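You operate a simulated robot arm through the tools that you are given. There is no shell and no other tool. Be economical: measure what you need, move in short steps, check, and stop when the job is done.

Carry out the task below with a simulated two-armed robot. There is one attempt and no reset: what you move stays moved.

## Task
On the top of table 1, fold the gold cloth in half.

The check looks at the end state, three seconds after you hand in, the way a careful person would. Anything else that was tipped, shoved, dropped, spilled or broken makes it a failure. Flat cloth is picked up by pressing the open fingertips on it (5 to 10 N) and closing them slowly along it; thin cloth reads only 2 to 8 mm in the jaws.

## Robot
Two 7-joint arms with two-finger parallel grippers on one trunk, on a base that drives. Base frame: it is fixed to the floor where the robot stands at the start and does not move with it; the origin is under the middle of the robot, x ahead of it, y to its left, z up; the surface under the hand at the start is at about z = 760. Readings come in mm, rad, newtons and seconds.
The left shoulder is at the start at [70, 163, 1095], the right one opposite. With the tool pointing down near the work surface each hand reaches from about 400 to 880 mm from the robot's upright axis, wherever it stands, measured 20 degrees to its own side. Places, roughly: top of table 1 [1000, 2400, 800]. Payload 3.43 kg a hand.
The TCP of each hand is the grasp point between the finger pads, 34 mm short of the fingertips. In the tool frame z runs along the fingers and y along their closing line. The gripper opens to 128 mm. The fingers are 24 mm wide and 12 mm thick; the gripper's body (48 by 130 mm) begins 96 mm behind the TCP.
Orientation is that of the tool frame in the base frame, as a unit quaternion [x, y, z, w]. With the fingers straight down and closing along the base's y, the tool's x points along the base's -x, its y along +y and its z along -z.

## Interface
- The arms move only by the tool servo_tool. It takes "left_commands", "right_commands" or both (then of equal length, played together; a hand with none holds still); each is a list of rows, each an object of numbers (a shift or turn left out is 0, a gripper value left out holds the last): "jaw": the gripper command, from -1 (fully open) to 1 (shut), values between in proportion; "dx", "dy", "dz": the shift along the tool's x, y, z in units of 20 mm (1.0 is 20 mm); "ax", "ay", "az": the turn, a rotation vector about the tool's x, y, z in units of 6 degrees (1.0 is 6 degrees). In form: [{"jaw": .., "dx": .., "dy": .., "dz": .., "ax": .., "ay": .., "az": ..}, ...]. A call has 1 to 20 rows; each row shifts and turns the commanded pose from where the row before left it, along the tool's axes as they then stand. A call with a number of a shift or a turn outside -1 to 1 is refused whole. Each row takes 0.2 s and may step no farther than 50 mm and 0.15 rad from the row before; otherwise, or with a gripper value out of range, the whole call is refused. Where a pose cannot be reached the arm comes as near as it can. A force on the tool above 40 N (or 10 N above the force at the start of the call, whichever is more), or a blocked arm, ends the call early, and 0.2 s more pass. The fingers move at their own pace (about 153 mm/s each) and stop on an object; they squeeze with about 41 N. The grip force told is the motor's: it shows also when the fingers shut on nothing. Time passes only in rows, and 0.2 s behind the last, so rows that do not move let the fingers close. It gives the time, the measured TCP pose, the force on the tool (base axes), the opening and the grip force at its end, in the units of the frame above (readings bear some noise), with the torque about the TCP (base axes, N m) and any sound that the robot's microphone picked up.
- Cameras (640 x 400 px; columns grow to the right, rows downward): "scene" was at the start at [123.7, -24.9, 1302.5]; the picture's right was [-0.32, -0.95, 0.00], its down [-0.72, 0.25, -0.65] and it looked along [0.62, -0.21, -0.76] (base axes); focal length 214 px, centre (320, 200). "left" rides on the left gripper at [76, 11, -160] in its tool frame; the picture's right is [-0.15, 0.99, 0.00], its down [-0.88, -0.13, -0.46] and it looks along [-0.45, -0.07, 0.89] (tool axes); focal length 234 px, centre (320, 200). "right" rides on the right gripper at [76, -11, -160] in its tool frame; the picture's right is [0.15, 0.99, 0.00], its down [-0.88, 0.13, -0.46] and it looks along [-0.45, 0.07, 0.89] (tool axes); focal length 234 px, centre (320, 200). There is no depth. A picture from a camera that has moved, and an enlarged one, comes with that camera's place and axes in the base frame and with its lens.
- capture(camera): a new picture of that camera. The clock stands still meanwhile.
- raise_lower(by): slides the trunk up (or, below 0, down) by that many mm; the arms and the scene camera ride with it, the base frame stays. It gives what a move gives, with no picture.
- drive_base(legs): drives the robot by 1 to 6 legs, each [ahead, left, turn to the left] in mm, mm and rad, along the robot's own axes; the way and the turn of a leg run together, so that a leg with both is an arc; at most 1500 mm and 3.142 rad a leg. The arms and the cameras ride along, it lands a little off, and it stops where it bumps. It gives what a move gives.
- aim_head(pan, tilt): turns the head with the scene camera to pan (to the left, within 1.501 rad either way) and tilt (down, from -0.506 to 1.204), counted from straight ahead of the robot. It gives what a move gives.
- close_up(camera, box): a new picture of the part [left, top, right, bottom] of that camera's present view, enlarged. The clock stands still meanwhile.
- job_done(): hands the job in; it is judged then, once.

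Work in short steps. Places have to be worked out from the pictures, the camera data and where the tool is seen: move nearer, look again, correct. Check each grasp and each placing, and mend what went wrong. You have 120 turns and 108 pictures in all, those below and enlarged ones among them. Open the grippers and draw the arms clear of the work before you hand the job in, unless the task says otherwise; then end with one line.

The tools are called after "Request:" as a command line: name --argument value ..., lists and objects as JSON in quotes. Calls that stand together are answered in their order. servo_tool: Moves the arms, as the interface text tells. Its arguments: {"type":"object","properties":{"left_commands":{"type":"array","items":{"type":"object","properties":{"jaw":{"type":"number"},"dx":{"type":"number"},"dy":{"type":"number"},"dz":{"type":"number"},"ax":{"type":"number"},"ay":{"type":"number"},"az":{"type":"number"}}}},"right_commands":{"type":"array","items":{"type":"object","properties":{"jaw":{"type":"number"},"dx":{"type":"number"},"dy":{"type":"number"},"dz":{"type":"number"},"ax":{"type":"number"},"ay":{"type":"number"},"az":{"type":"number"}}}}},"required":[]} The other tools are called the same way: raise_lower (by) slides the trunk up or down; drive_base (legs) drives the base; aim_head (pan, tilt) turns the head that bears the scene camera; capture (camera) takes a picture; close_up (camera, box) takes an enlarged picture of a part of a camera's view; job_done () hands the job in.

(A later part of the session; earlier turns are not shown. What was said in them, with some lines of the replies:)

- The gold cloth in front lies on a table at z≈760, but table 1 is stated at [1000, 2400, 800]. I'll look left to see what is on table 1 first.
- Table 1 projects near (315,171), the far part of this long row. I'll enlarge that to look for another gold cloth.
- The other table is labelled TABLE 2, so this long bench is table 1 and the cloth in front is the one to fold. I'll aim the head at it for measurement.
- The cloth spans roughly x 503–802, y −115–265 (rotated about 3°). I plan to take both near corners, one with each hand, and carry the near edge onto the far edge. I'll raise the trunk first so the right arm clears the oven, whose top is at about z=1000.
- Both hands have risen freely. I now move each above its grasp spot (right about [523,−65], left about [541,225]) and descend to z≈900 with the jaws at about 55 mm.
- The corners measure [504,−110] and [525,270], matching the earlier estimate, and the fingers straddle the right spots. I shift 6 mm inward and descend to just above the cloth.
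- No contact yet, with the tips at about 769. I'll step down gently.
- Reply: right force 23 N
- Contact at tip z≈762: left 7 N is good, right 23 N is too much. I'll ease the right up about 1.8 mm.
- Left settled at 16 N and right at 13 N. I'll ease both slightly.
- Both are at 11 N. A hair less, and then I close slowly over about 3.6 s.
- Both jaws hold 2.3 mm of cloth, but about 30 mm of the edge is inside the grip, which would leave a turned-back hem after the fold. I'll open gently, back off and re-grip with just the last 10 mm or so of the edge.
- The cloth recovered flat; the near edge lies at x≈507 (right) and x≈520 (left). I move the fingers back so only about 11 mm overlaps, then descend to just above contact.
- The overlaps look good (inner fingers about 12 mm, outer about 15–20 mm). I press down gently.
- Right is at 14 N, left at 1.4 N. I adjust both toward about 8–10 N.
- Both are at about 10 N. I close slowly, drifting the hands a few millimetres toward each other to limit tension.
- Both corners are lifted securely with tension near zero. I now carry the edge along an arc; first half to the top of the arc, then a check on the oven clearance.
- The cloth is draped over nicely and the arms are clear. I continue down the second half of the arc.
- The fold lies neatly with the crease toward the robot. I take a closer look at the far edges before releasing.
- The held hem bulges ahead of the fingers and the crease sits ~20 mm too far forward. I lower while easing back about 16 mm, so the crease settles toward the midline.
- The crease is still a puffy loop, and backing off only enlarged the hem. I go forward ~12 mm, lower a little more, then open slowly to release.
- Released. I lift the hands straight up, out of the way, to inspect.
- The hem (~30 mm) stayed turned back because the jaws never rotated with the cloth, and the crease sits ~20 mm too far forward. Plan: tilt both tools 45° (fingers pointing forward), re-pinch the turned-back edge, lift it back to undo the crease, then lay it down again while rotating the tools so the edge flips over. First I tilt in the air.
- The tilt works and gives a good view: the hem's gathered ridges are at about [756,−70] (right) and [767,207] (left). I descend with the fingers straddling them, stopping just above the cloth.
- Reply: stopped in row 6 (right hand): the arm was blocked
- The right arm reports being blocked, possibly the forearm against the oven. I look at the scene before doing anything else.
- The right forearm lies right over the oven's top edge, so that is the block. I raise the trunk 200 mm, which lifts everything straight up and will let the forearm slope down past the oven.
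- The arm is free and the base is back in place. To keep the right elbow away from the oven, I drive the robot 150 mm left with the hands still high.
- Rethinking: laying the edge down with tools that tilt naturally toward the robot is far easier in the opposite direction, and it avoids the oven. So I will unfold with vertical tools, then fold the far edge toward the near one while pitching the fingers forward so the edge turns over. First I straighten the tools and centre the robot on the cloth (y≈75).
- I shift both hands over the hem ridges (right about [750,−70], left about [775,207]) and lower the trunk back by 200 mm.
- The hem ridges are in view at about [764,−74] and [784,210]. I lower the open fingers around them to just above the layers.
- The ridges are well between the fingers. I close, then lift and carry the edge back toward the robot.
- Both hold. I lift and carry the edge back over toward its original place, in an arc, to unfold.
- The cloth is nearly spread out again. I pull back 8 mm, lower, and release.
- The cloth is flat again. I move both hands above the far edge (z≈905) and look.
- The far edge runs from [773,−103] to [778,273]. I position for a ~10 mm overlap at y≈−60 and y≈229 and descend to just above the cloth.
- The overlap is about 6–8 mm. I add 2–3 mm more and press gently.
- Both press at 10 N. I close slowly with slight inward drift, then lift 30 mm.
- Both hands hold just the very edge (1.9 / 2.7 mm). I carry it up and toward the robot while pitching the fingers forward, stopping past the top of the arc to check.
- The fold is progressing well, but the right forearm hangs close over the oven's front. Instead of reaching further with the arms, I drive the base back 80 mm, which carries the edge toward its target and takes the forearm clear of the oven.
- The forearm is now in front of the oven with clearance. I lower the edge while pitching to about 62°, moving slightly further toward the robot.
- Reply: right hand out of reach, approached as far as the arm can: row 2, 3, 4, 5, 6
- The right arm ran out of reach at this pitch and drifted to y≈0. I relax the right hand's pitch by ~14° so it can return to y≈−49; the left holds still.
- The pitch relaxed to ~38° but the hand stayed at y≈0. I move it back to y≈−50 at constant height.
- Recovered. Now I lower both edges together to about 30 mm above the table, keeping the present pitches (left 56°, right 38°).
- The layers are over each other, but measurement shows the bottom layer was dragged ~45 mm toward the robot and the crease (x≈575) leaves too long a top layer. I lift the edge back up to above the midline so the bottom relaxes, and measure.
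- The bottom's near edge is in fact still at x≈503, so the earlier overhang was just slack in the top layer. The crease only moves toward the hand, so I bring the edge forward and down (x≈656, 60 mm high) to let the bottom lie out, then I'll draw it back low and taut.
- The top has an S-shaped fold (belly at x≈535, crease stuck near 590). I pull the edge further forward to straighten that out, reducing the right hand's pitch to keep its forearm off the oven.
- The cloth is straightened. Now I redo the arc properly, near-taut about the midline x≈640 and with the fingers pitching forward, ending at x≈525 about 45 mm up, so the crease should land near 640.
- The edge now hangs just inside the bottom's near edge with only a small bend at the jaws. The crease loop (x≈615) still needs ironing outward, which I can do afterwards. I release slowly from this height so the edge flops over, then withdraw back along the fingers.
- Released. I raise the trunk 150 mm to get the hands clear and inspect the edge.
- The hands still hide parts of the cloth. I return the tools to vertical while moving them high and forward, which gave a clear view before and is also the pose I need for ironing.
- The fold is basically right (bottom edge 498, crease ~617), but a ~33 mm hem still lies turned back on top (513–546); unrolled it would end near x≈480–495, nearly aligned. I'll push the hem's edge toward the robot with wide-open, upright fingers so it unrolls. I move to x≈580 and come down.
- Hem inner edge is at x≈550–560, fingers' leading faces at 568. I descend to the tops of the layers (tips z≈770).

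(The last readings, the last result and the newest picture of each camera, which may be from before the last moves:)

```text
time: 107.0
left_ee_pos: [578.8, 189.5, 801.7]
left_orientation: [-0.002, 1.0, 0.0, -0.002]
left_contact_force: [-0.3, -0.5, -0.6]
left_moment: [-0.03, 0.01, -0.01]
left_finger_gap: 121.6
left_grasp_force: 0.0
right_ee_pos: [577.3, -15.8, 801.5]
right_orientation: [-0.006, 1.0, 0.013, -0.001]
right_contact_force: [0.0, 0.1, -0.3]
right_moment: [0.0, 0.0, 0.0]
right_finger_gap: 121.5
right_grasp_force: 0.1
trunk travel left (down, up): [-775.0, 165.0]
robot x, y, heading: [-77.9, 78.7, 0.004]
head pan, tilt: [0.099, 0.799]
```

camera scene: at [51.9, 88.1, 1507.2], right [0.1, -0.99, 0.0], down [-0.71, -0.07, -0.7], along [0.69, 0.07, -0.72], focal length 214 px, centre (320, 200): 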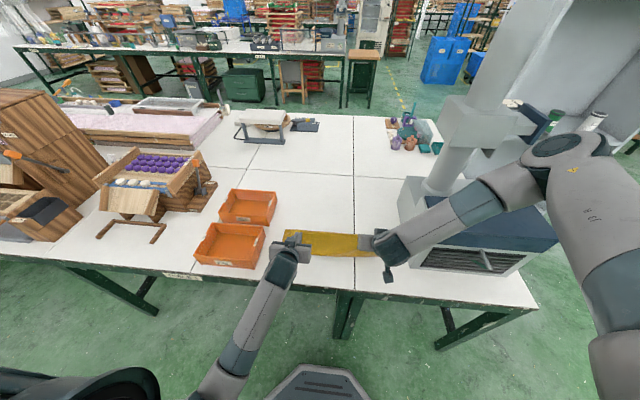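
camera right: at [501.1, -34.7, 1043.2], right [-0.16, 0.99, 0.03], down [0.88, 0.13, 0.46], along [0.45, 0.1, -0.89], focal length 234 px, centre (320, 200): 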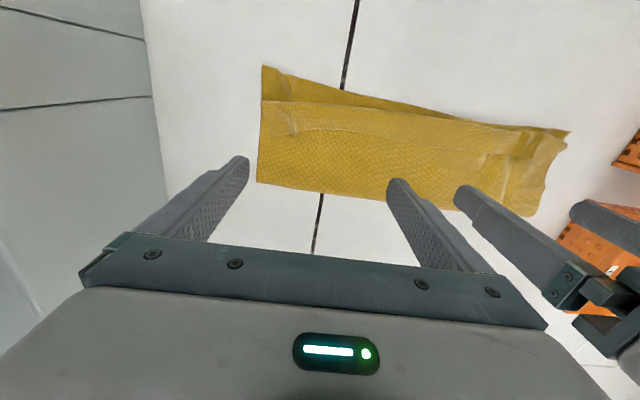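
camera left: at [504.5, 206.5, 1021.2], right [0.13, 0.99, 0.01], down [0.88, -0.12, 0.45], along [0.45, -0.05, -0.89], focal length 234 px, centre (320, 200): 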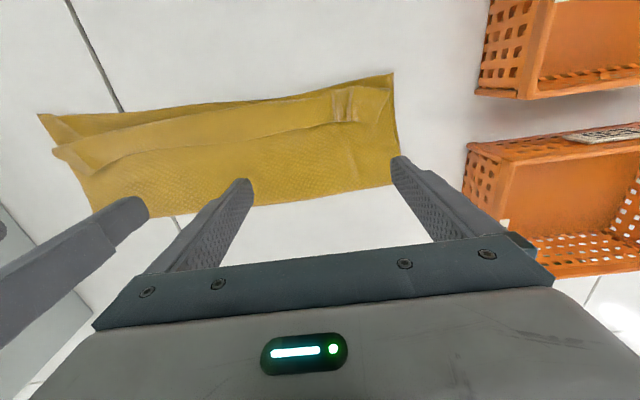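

Tips are ~5 mm above the table with no contact. I go down 2 mm more, sweep 32 mm toward the robot and look.

Request:
servo_tool --left_commands '[{"dz": 0.1}, {"dx": 0.3}, {"dx": 0.3}, {"dx": 0.3}, {"dx": 0.3}, {"dx": 0.4}, {}]' --right_commands '[{"dz": 0.1}, {"dx": 0.3}, {"dx": 0.3}, {"dx": 0.3}, {"dx": 0.3}, {"dx": 0.4}, {}]'

Request:
capture --camera "right"

Request:
capture --camera "left"

```text
time: 108.5
left_ee_pos: [558.6, 204.1, 809.7]
left_orientation: [-0.009, 1.0, 0.008, 0.008]
left_contact_force: [0.9, 0.2, 0.8]
left_moment: [0.02, -0.01, 0.03]
left_finger_gap: 121.9
left_grasp_force: 0.1
right_ee_pos: [546.2, -17.0, 799.6]
right_orientation: [-0.006, 1.0, 0.014, -0.002]
right_contact_force: [-0.4, 0.5, 0.8]
right_moment: [-0.03, 0.0, 0.0]
right_finger_gap: 121.7
right_grasp_force: 0.0
trunk travel left (down, up): [-775.0, 165.0]
robot x, y, heading: [-76.5, 75.6, 0.003]
head pan, tilt: [0.099, 0.799]
```

```text
18 pictures are left
camera right: at [469.8, -32.8, 959.9], right [-0.16, 0.99, 0.03], down [0.88, 0.13, 0.46], along [0.45, 0.1, -0.89], focal length 234 px, centre (320, 200)
```

right: 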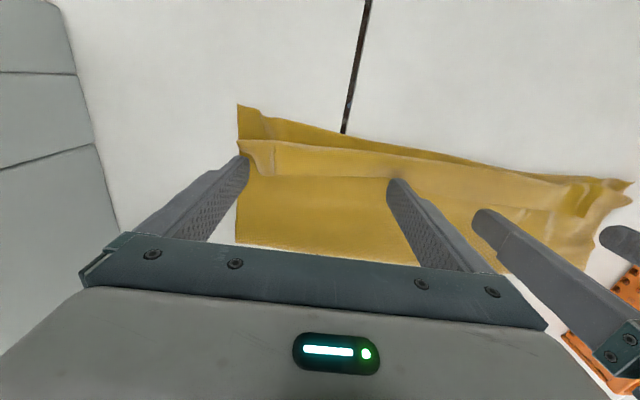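

```text
17 pictures are left
camera left: at [478.9, 211.9, 967.1], right [0.13, 0.99, 0.02], down [0.88, -0.12, 0.47], along [0.47, -0.04, -0.88], focal length 234 px, centre (320, 200)
```

left: 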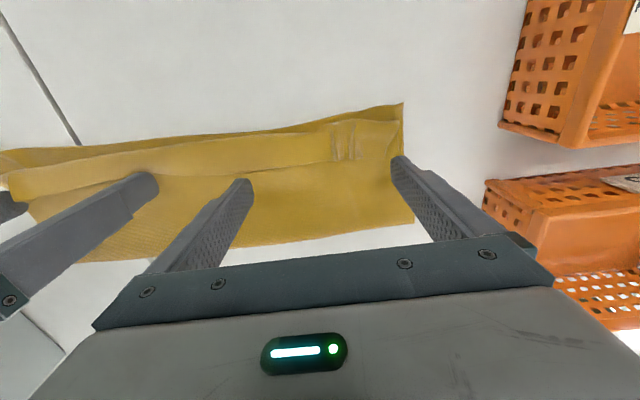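

The right fingers are pushing the hem edge up and over; the left arm strays near a joint limit, so I take it up and aside and let the right hand continue the sweep to beyond the near edge.

Request:
servo_tool --left_commands '[{"dz": -0.9}, {"dz": -0.9}, {"dz": -0.9, "dx": -0.5}, {"dz": -0.9, "dx": -0.9, "dy": 0.5}, {"dz": -0.9, "dx": -0.9, "dy": 0.5}, {"dz": -0.9, "dx": -0.9, "dy": 0.5}, {"dx": -0.9, "dy": 0.5}, {"dx": -0.9, "dy": 0.5}, {}]' --right_commands '[{"dx": 0.4}, {"dx": 0.4}, {"dx": 0.4}, {"dx": 0.4}, {"dx": 0.4}, {"dx": 0.4}, {"dx": 0.4}, {"dx": 0.4}, {}]'

Request:
capture --camera "right"

```text
time: 110.5
left_ee_pos: [647.5, 239.3, 908.7]
left_orientation: [-0.003, 1.0, 0.001, -0.001]
left_contact_force: [-0.5, -1.3, 0.8]
left_moment: [0.01, -0.01, -0.01]
left_finger_gap: 121.3
left_grasp_force: 0.1
right_ee_pos: [481.1, -16.4, 800.6]
right_orientation: [-0.005, 1.0, 0.013, 0.0]
right_contact_force: [0.0, 0.4, 0.0]
right_moment: [0.04, 0.0, 0.0]
right_finger_gap: 121.6
right_grasp_force: 0.0
trunk travel left (down, up): [-775.0, 165.0]
robot x, y, heading: [-79.3, 79.7, 0.007]
head pan, tilt: [0.099, 0.799]
```

```text
16 pictures are left
camera right: at [404.8, -33.5, 960.8], right [-0.16, 0.99, 0.03], down [0.88, 0.13, 0.46], along [0.45, 0.1, -0.89], focal length 234 px, centre (320, 200)
```

right: 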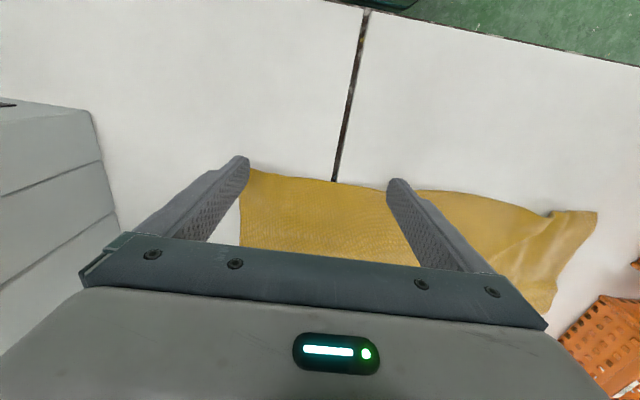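

The hem appears to have unrolled on the right and middle. I lift the right hand and look.

Request:
servo_tool --right_commands '[{"dx": 0.3}, {"dz": -0.6}, {"dz": -0.9}, {"dz": -0.9}, {"dz": -0.9}, {"dz": -0.9}, {"dz": -0.9, "dx": -0.9}, {"dx": -0.9}, {"dx": -0.9}, {"dx": -0.9}, {"dx": -0.9}, {"dx": -0.9}, {"dx": -0.9}, {"dx": -0.9}, {}]'

Request:
close_up --camera "scene" --box '[240, 180, 416, 290]'

```text
time: 113.8
left_ee_pos: [647.3, 239.9, 907.3]
left_orientation: [-0.002, 1.0, 0.0, -0.002]
left_contact_force: [0.2, 0.1, 0.1]
left_moment: [-0.01, 0.01, 0.0]
left_finger_gap: 121.7
left_grasp_force: 0.0
right_ee_pos: [620.9, -17.9, 903.0]
right_orientation: [-0.006, 1.0, 0.014, -0.001]
right_contact_force: [0.5, -0.2, 0.4]
right_moment: [0.02, 0.0, 0.01]
right_finger_gap: 121.9
right_grasp_force: 0.0
trunk travel left (down, up): [-775.0, 165.0]
robot x, y, heading: [-79.6, 80.5, 0.004]
head pan, tilt: [0.099, 0.799]
```

```text
3.64 times, centred on (328, 235) of scene
camera zoom: at [51.7, 87.2, 1507.3], right [0.1, -0.99, 0.0], down [-0.71, -0.07, -0.7], along [0.69, 0.07, -0.72], focal length 780 px, centre (291, 73)
```

zoom: 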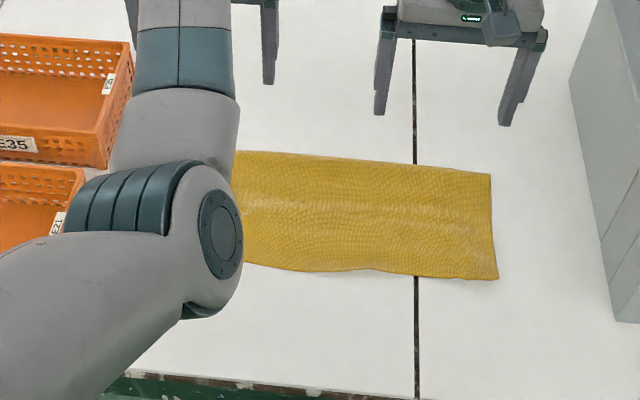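

Excellent: the hem has flipped over and the edges look aligned on the right and middle. I check the left end with the left wrist camera and the right end with the right one.

Request:
capture --camera "left"

Request:
close_up --camera "right" --box '[160, 0, 560, 250]'

```text
14 pictures are left
camera left: at [571.5, 251.0, 1067.1], right [0.14, 0.99, 0.0], down [0.88, -0.13, 0.45], along [0.45, -0.06, -0.89], focal length 234 px, centre (320, 200)
```

left: 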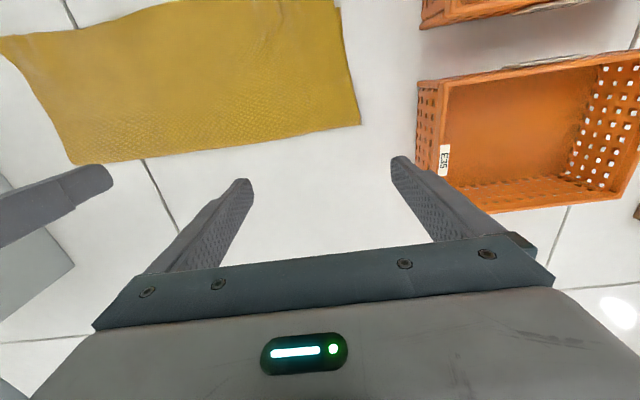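

```text
1.60 times, centred on (360, 125) of right
camera zoom: at [543.4, -34.4, 1062.1], right [-0.16, 0.99, 0.03], down [0.88, 0.13, 0.46], along [0.45, 0.1, -0.89], focal length 375 px, centre (256, 320)
```

zoom: 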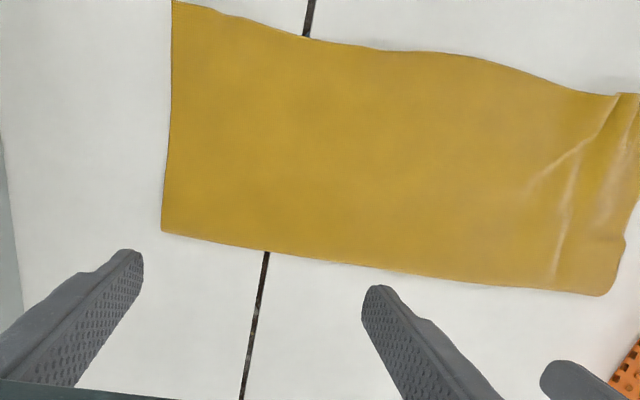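

The top edge is at x≈483 and the crease at 628, width 145 mm: very nearly half. I move the left hand back a bit at height to view the near-left corner.

Request:
servo_tool --left_commands '[{"dx": 0.9}, {"dx": 0.9}, {"dx": 0.9}, {"dx": 0.9}, {"dx": 0.9}, {}]'

Request:
close_up --camera "left" --box '[40, 20, 440, 270]'

```text
time: 115.3
left_ee_pos: [587.9, 309.0, 902.3]
left_orientation: [-0.036, 0.999, 0.033, 0.011]
left_contact_force: [0.1, -0.6, -0.1]
left_moment: [-0.02, -0.01, -0.01]
left_finger_gap: 121.5
left_grasp_force: 0.1
left hand out of reach, approached as far as the arm can: row 4, 5
right_ee_pos: [619.8, -17.9, 903.3]
right_orientation: [-0.006, 1.0, 0.014, -0.001]
right_contact_force: [0.3, -0.9, -0.2]
right_moment: [-0.02, -0.01, -0.03]
right_finger_gap: 122.0
right_grasp_force: 0.1
trunk travel left (down, up): [-775.0, 165.0]
robot x, y, heading: [-80.3, 78.0, -0.003]
head pan, tilt: [0.099, 0.799]
stopped in row 6 (left hand): the arm was blocked; the commanded pose is now the measured one
```

```text
1.60 times, centred on (240, 145) of left
camera zoom: at [506.6, 303.8, 1060.5], right [0.07, 0.99, 0.07], down [0.88, -0.1, 0.47], along [0.47, 0.02, -0.88], focal length 375 px, centre (448, 288)
```

zoom: 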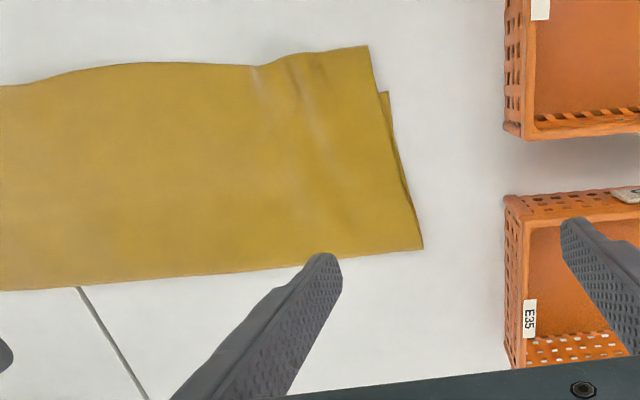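

Bottom corner at left is x≈506 vs top edge 479: the top overhangs ~27 mm left and ~15 mm right. I'll try to nudge the top layer about 20 mm away from the robot by lightly pressing with the right fingers. First I park the left arm up and away, and bring the right hand over the left-middle.

Request:
servo_tool --left_commands '[{"dz": -0.9, "dx": -0.7}, {"dz": -0.9, "dx": -0.7}, {"dz": -0.9, "dx": -0.7}, {"dz": -0.9, "dx": -0.7}, {"dz": -0.9, "dx": -0.7}, {"dx": -0.8}, {"dx": -0.8}, {"dx": -0.8}, {}]'

Request:
servo_tool --right_commands '[{"dx": 0.45, "dy": 0.9}, {"dx": 0.45, "dy": 0.9}, {"dx": 0.45, "dy": 0.9}, {"dx": 0.45, "dy": 0.9}, {"dx": 0.45, "dy": 0.9}, {"dx": 0.45, "dy": 0.9}, {"dx": 0.45, "dy": 0.9}, {"dx": 0.45, "dy": 0.9}, {"dy": 0.9}, {}]'

```text
time: 117.3
left_ee_pos: [704.6, 308.5, 996.7]
left_orientation: [-0.034, 0.999, 0.031, 0.012]
left_contact_force: [0.1, 0.0, -0.6]
left_moment: [0.0, -0.03, -0.01]
left_finger_gap: 121.7
left_grasp_force: 0.1
right_ee_pos: [619.9, -17.6, 903.0]
right_orientation: [-0.006, 1.0, 0.014, 0.0]
right_contact_force: [0.2, -0.5, 0.6]
right_moment: [0.0, 0.03, 0.0]
right_finger_gap: 121.8
right_grasp_force: 0.1
trunk travel left (down, up): [-775.0, 165.0]
robot x, y, heading: [-80.6, 79.0, 0.002]
head pan, tilt: [0.099, 0.799]
```

```text
time: 119.5
left_ee_pos: [703.6, 307.8, 995.7]
left_orientation: [-0.035, 0.999, 0.032, 0.012]
left_contact_force: [-0.7, 0.5, -0.1]
left_moment: [-0.03, 0.05, -0.01]
left_finger_gap: 121.6
left_grasp_force: 0.0
right_ee_pos: [546.8, 142.2, 907.6]
right_orientation: [-0.005, 1.0, 0.014, 0.0]
right_contact_force: [-0.1, -0.7, 0.1]
right_moment: [-0.01, 0.0, 0.0]
right_finger_gap: 121.8
right_grasp_force: 0.2
trunk travel left (down, up): [-775.0, 165.0]
robot x, y, heading: [-77.0, 78.0, 0.008]
head pan, tilt: [0.099, 0.799]
```

The right hand is in place at [547,142]. I descend to just above the cloth, then feel for light contact.

Request:
servo_tool --right_commands '[{"dz": 0.875}, {"dz": 0.875}, {"dz": 0.875}, {"dz": 0.875}, {"dz": 0.875}, {"dz": 0.875}, {"dz": 0.15}, {}, {}]'

Request:
servo_tool --right_commands '[{"dz": 0.1}, {"dz": 0.05}, {}, {}]'

```text
time: 121.5
left_ee_pos: [702.7, 309.7, 997.1]
left_orientation: [-0.034, 0.999, 0.032, 0.012]
left_contact_force: [0.4, 0.6, -0.4]
left_moment: [0.0, 0.02, 0.03]
left_finger_gap: 121.6
left_grasp_force: 0.1
right_ee_pos: [547.1, 146.0, 799.1]
right_orientation: [-0.006, 1.0, 0.014, -0.001]
right_contact_force: [-0.1, 0.1, 0.2]
right_moment: [0.01, -0.02, -0.01]
right_finger_gap: 121.5
right_grasp_force: 0.1
trunk travel left (down, up): [-775.0, 165.0]
robot x, y, heading: [-79.1, 75.9, 0.002]
head pan, tilt: [0.099, 0.799]
```

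```text
time: 122.5
left_ee_pos: [702.7, 309.6, 996.6]
left_orientation: [-0.035, 0.999, 0.031, 0.012]
left_contact_force: [-0.5, 0.2, 0.4]
left_moment: [0.01, -0.01, 0.01]
left_finger_gap: 121.7
left_grasp_force: 0.2
right_ee_pos: [545.7, 146.8, 797.1]
right_orientation: [-0.006, 1.0, 0.014, 0.0]
right_contact_force: [2.7, 0.2, 12.4]
right_moment: [-0.86, -0.16, 0.23]
right_finger_gap: 121.2
right_grasp_force: 0.0
trunk travel left (down, up): [-775.0, 165.0]
robot x, y, heading: [-80.1, 77.4, 0.005]
head pan, tilt: [0.099, 0.799]
```

All load is on the −y finger (the tool is rolled 1.6°). I level it with a small roll and ease off to ~6 N.

Request:
servo_tool --right_commands '[{"dz": -0.1}, {"ax": 0.27}, {}, {}]'

Request:
servo_tool --right_commands '[{"dz": 0.05}, {}, {}]'

```text
time: 123.5
left_ee_pos: [703.4, 308.5, 995.7]
left_orientation: [-0.035, 0.999, 0.03, 0.012]
left_contact_force: [-0.7, 0.2, 1.3]
left_moment: [0.01, 0.02, 0.01]
left_finger_gap: 121.4
left_grasp_force: 0.1
right_ee_pos: [546.8, 146.4, 797.6]
right_orientation: [-0.006, 1.0, 0.0, 0.0]
right_contact_force: [0.2, -0.4, -0.7]
right_moment: [-0.01, -0.02, 0.05]
right_finger_gap: 121.7
right_grasp_force: 0.2
trunk travel left (down, up): [-775.0, 165.0]
robot x, y, heading: [-78.2, 75.3, 0.006]
head pan, tilt: [0.099, 0.799]
```

```text
time: 124.3
left_ee_pos: [703.9, 309.3, 995.3]
left_orientation: [-0.034, 0.999, 0.031, 0.012]
left_contact_force: [-1.1, -0.8, 0.1]
left_moment: [-0.01, 0.0, -0.02]
left_finger_gap: 121.7
left_grasp_force: 0.1
right_ee_pos: [546.8, 147.5, 798.1]
right_orientation: [-0.006, 1.0, 0.0, 0.0]
right_contact_force: [-0.4, 0.1, -0.2]
right_moment: [0.01, -0.01, -0.02]
right_finger_gap: 121.5
right_grasp_force: 0.0
trunk travel left (down, up): [-775.0, 165.0]
robot x, y, heading: [-81.9, 78.0, 0.005]
head pan, tilt: [0.099, 0.799]
```

Request:
servo_tool --right_commands '[{"dz": 0.07}, {}, {}]'

```text
time: 125.2
left_ee_pos: [703.4, 308.0, 996.1]
left_orientation: [-0.034, 0.999, 0.031, 0.013]
left_contact_force: [0.1, 0.0, -0.3]
left_moment: [-0.02, 0.0, -0.01]
left_finger_gap: 121.5
left_grasp_force: 0.0
right_ee_pos: [545.6, 146.1, 797.1]
right_orientation: [-0.006, 1.0, 0.0, -0.001]
right_contact_force: [-0.2, 0.0, 0.8]
right_moment: [-0.01, 0.0, 0.01]
right_finger_gap: 121.7
right_grasp_force: 0.1
trunk travel left (down, up): [-775.0, 165.0]
robot x, y, heading: [-77.1, 76.0, 0.005]
head pan, tilt: [0.099, 0.799]
```

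Just touching. I add a little pressure, then drag 22 mm away from the robot slowly.

Request:
servo_tool --right_commands '[{"dz": 0.04}, {}, {"dx": -0.15}, {"dx": -0.15}, {"dx": -0.15}, {"dx": -0.15}, {"dx": -0.15}, {"dx": -0.15}, {"dx": -0.15}, {}]'

Request:
close_up --camera "right" --box '[100, 40, 500, 290]'

```text
time: 127.3
left_ee_pos: [702.9, 309.3, 996.9]
left_orientation: [-0.034, 0.999, 0.03, 0.012]
left_contact_force: [0.0, -0.2, 0.1]
left_moment: [-0.02, 0.0, -0.01]
left_finger_gap: 121.8
left_grasp_force: 0.0
right_ee_pos: [567.9, 147.1, 795.9]
right_orientation: [-0.005, 1.0, 0.001, -0.001]
right_contact_force: [-3.0, 0.8, 7.6]
right_moment: [0.06, 0.05, 0.01]
right_finger_gap: 121.8
right_grasp_force: 0.1
trunk travel left (down, up): [-775.0, 165.0]
robot x, y, heading: [-81.6, 85.3, 0.005]
head pan, tilt: [0.099, 0.799]
```

```text
1.60 times, centred on (300, 165) of right
camera zoom: at [489.7, 134.6, 955.7], right [-0.16, 0.99, 0.0], down [0.88, 0.14, 0.45], along [0.45, 0.07, -0.89], focal length 375 px, centre (352, 256)
```

zoom: 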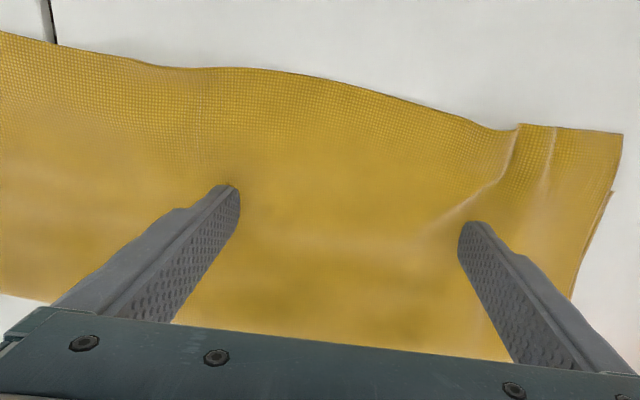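

The whole stack simply slid together (no relative shift), so it remains well aligned: footprint ~147 mm of 280 mm, i.e. a good half. Further fiddling risks wrinkles, so I lift off straight up and park the arms clear.

Request:
servo_tool --right_commands '[{"dz": -0.3}, {"dz": -0.8}, {"dz": -0.9}, {"dz": -0.9}, {"dz": -0.9}, {"dz": -0.9}, {"dz": -0.9, "dy": -0.8}, {"dz": -0.9, "dy": -0.8}, {"dx": -0.8, "dy": -0.8}, {"dx": -0.8, "dy": -0.8}, {"dx": -0.8, "dy": -0.8}, {"dx": -0.8, "dy": -0.8}, {"dx": -0.8, "dy": -0.8}, {"dx": -0.8, "dy": -0.8}, {}]'

Request:
raise_lower --by 140

Request:
capture --camera "scene"

Request:
close_up --camera "scene" --box '[240, 180, 416, 290]'

```text
time: 130.6
left_ee_pos: [702.5, 309.3, 995.9]
left_orientation: [-0.035, 0.999, 0.032, 0.012]
left_contact_force: [-0.1, 0.4, -0.1]
left_moment: [0.03, 0.02, -0.02]
left_finger_gap: 121.3
left_grasp_force: 0.1
right_ee_pos: [664.2, 20.1, 926.5]
right_orientation: [-0.006, 1.0, 0.0, -0.001]
right_contact_force: [0.3, 0.8, -0.3]
right_moment: [-0.02, 0.0, -0.03]
right_finger_gap: 121.6
right_grasp_force: 0.0
trunk travel left (down, up): [-775.0, 165.0]
robot x, y, heading: [-78.6, 75.0, 0.002]
head pan, tilt: [0.099, 0.799]
```

```text
time: 132.2
left_ee_pos: [704.0, 309.2, 1135.7]
left_orientation: [-0.034, 0.999, 0.032, 0.012]
left_contact_force: [-0.6, -0.4, 1.3]
left_moment: [0.0, -0.01, 0.01]
left_finger_gap: 121.8
left_grasp_force: 0.1
right_ee_pos: [664.4, 20.9, 1064.3]
right_orientation: [-0.006, 1.0, 0.0, -0.001]
right_contact_force: [-0.1, 0.3, -0.3]
right_moment: [-0.02, -0.02, -0.01]
right_finger_gap: 121.6
right_grasp_force: 0.0
trunk travel left (down, up): [-915.0, 25.0]
robot x, y, heading: [-77.3, 81.0, 0.004]
head pan, tilt: [0.099, 0.799]
```

```text
10 pictures are left
camera scene: at [52.3, 87.6, 1647.2], right [0.1, -0.99, 0.0], down [-0.71, -0.07, -0.7], along [0.69, 0.07, -0.72], focal length 214 px, centre (320, 200)
```

scene: 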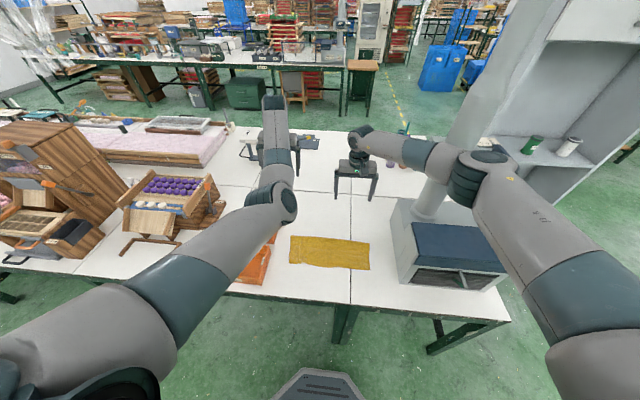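

```text
3.64 times, centred on (328, 235) of scene
camera zoom: at [52.3, 87.6, 1647.2], right [0.1, -0.99, 0.0], down [-0.71, -0.07, -0.7], along [0.69, 0.07, -0.72], focal length 780 px, centre (291, 73)
```

zoom: 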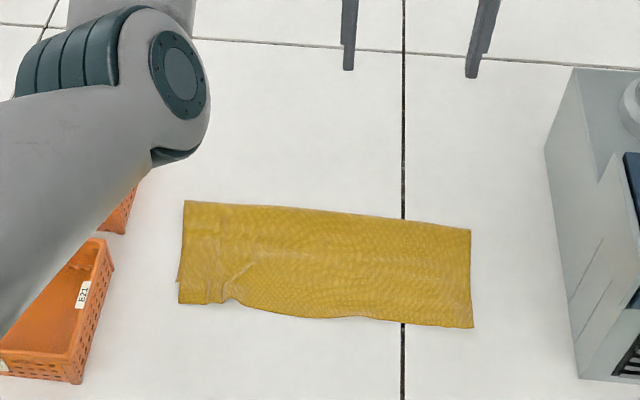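

The gold cloth lies neatly folded in half on table 1. The crates are where they were, and the oven corner still measures [456,−204]. The grippers are open and the arms clear, so I hand in.

Request:
job_done

```text
The job is handed in.
```

The gold cloth on table 1 is folded in half; the top layer overhangs the bottom edge by about 15–27 mm, nothing else looked displaced in the last picture, and the grippers are open with the arms clear.
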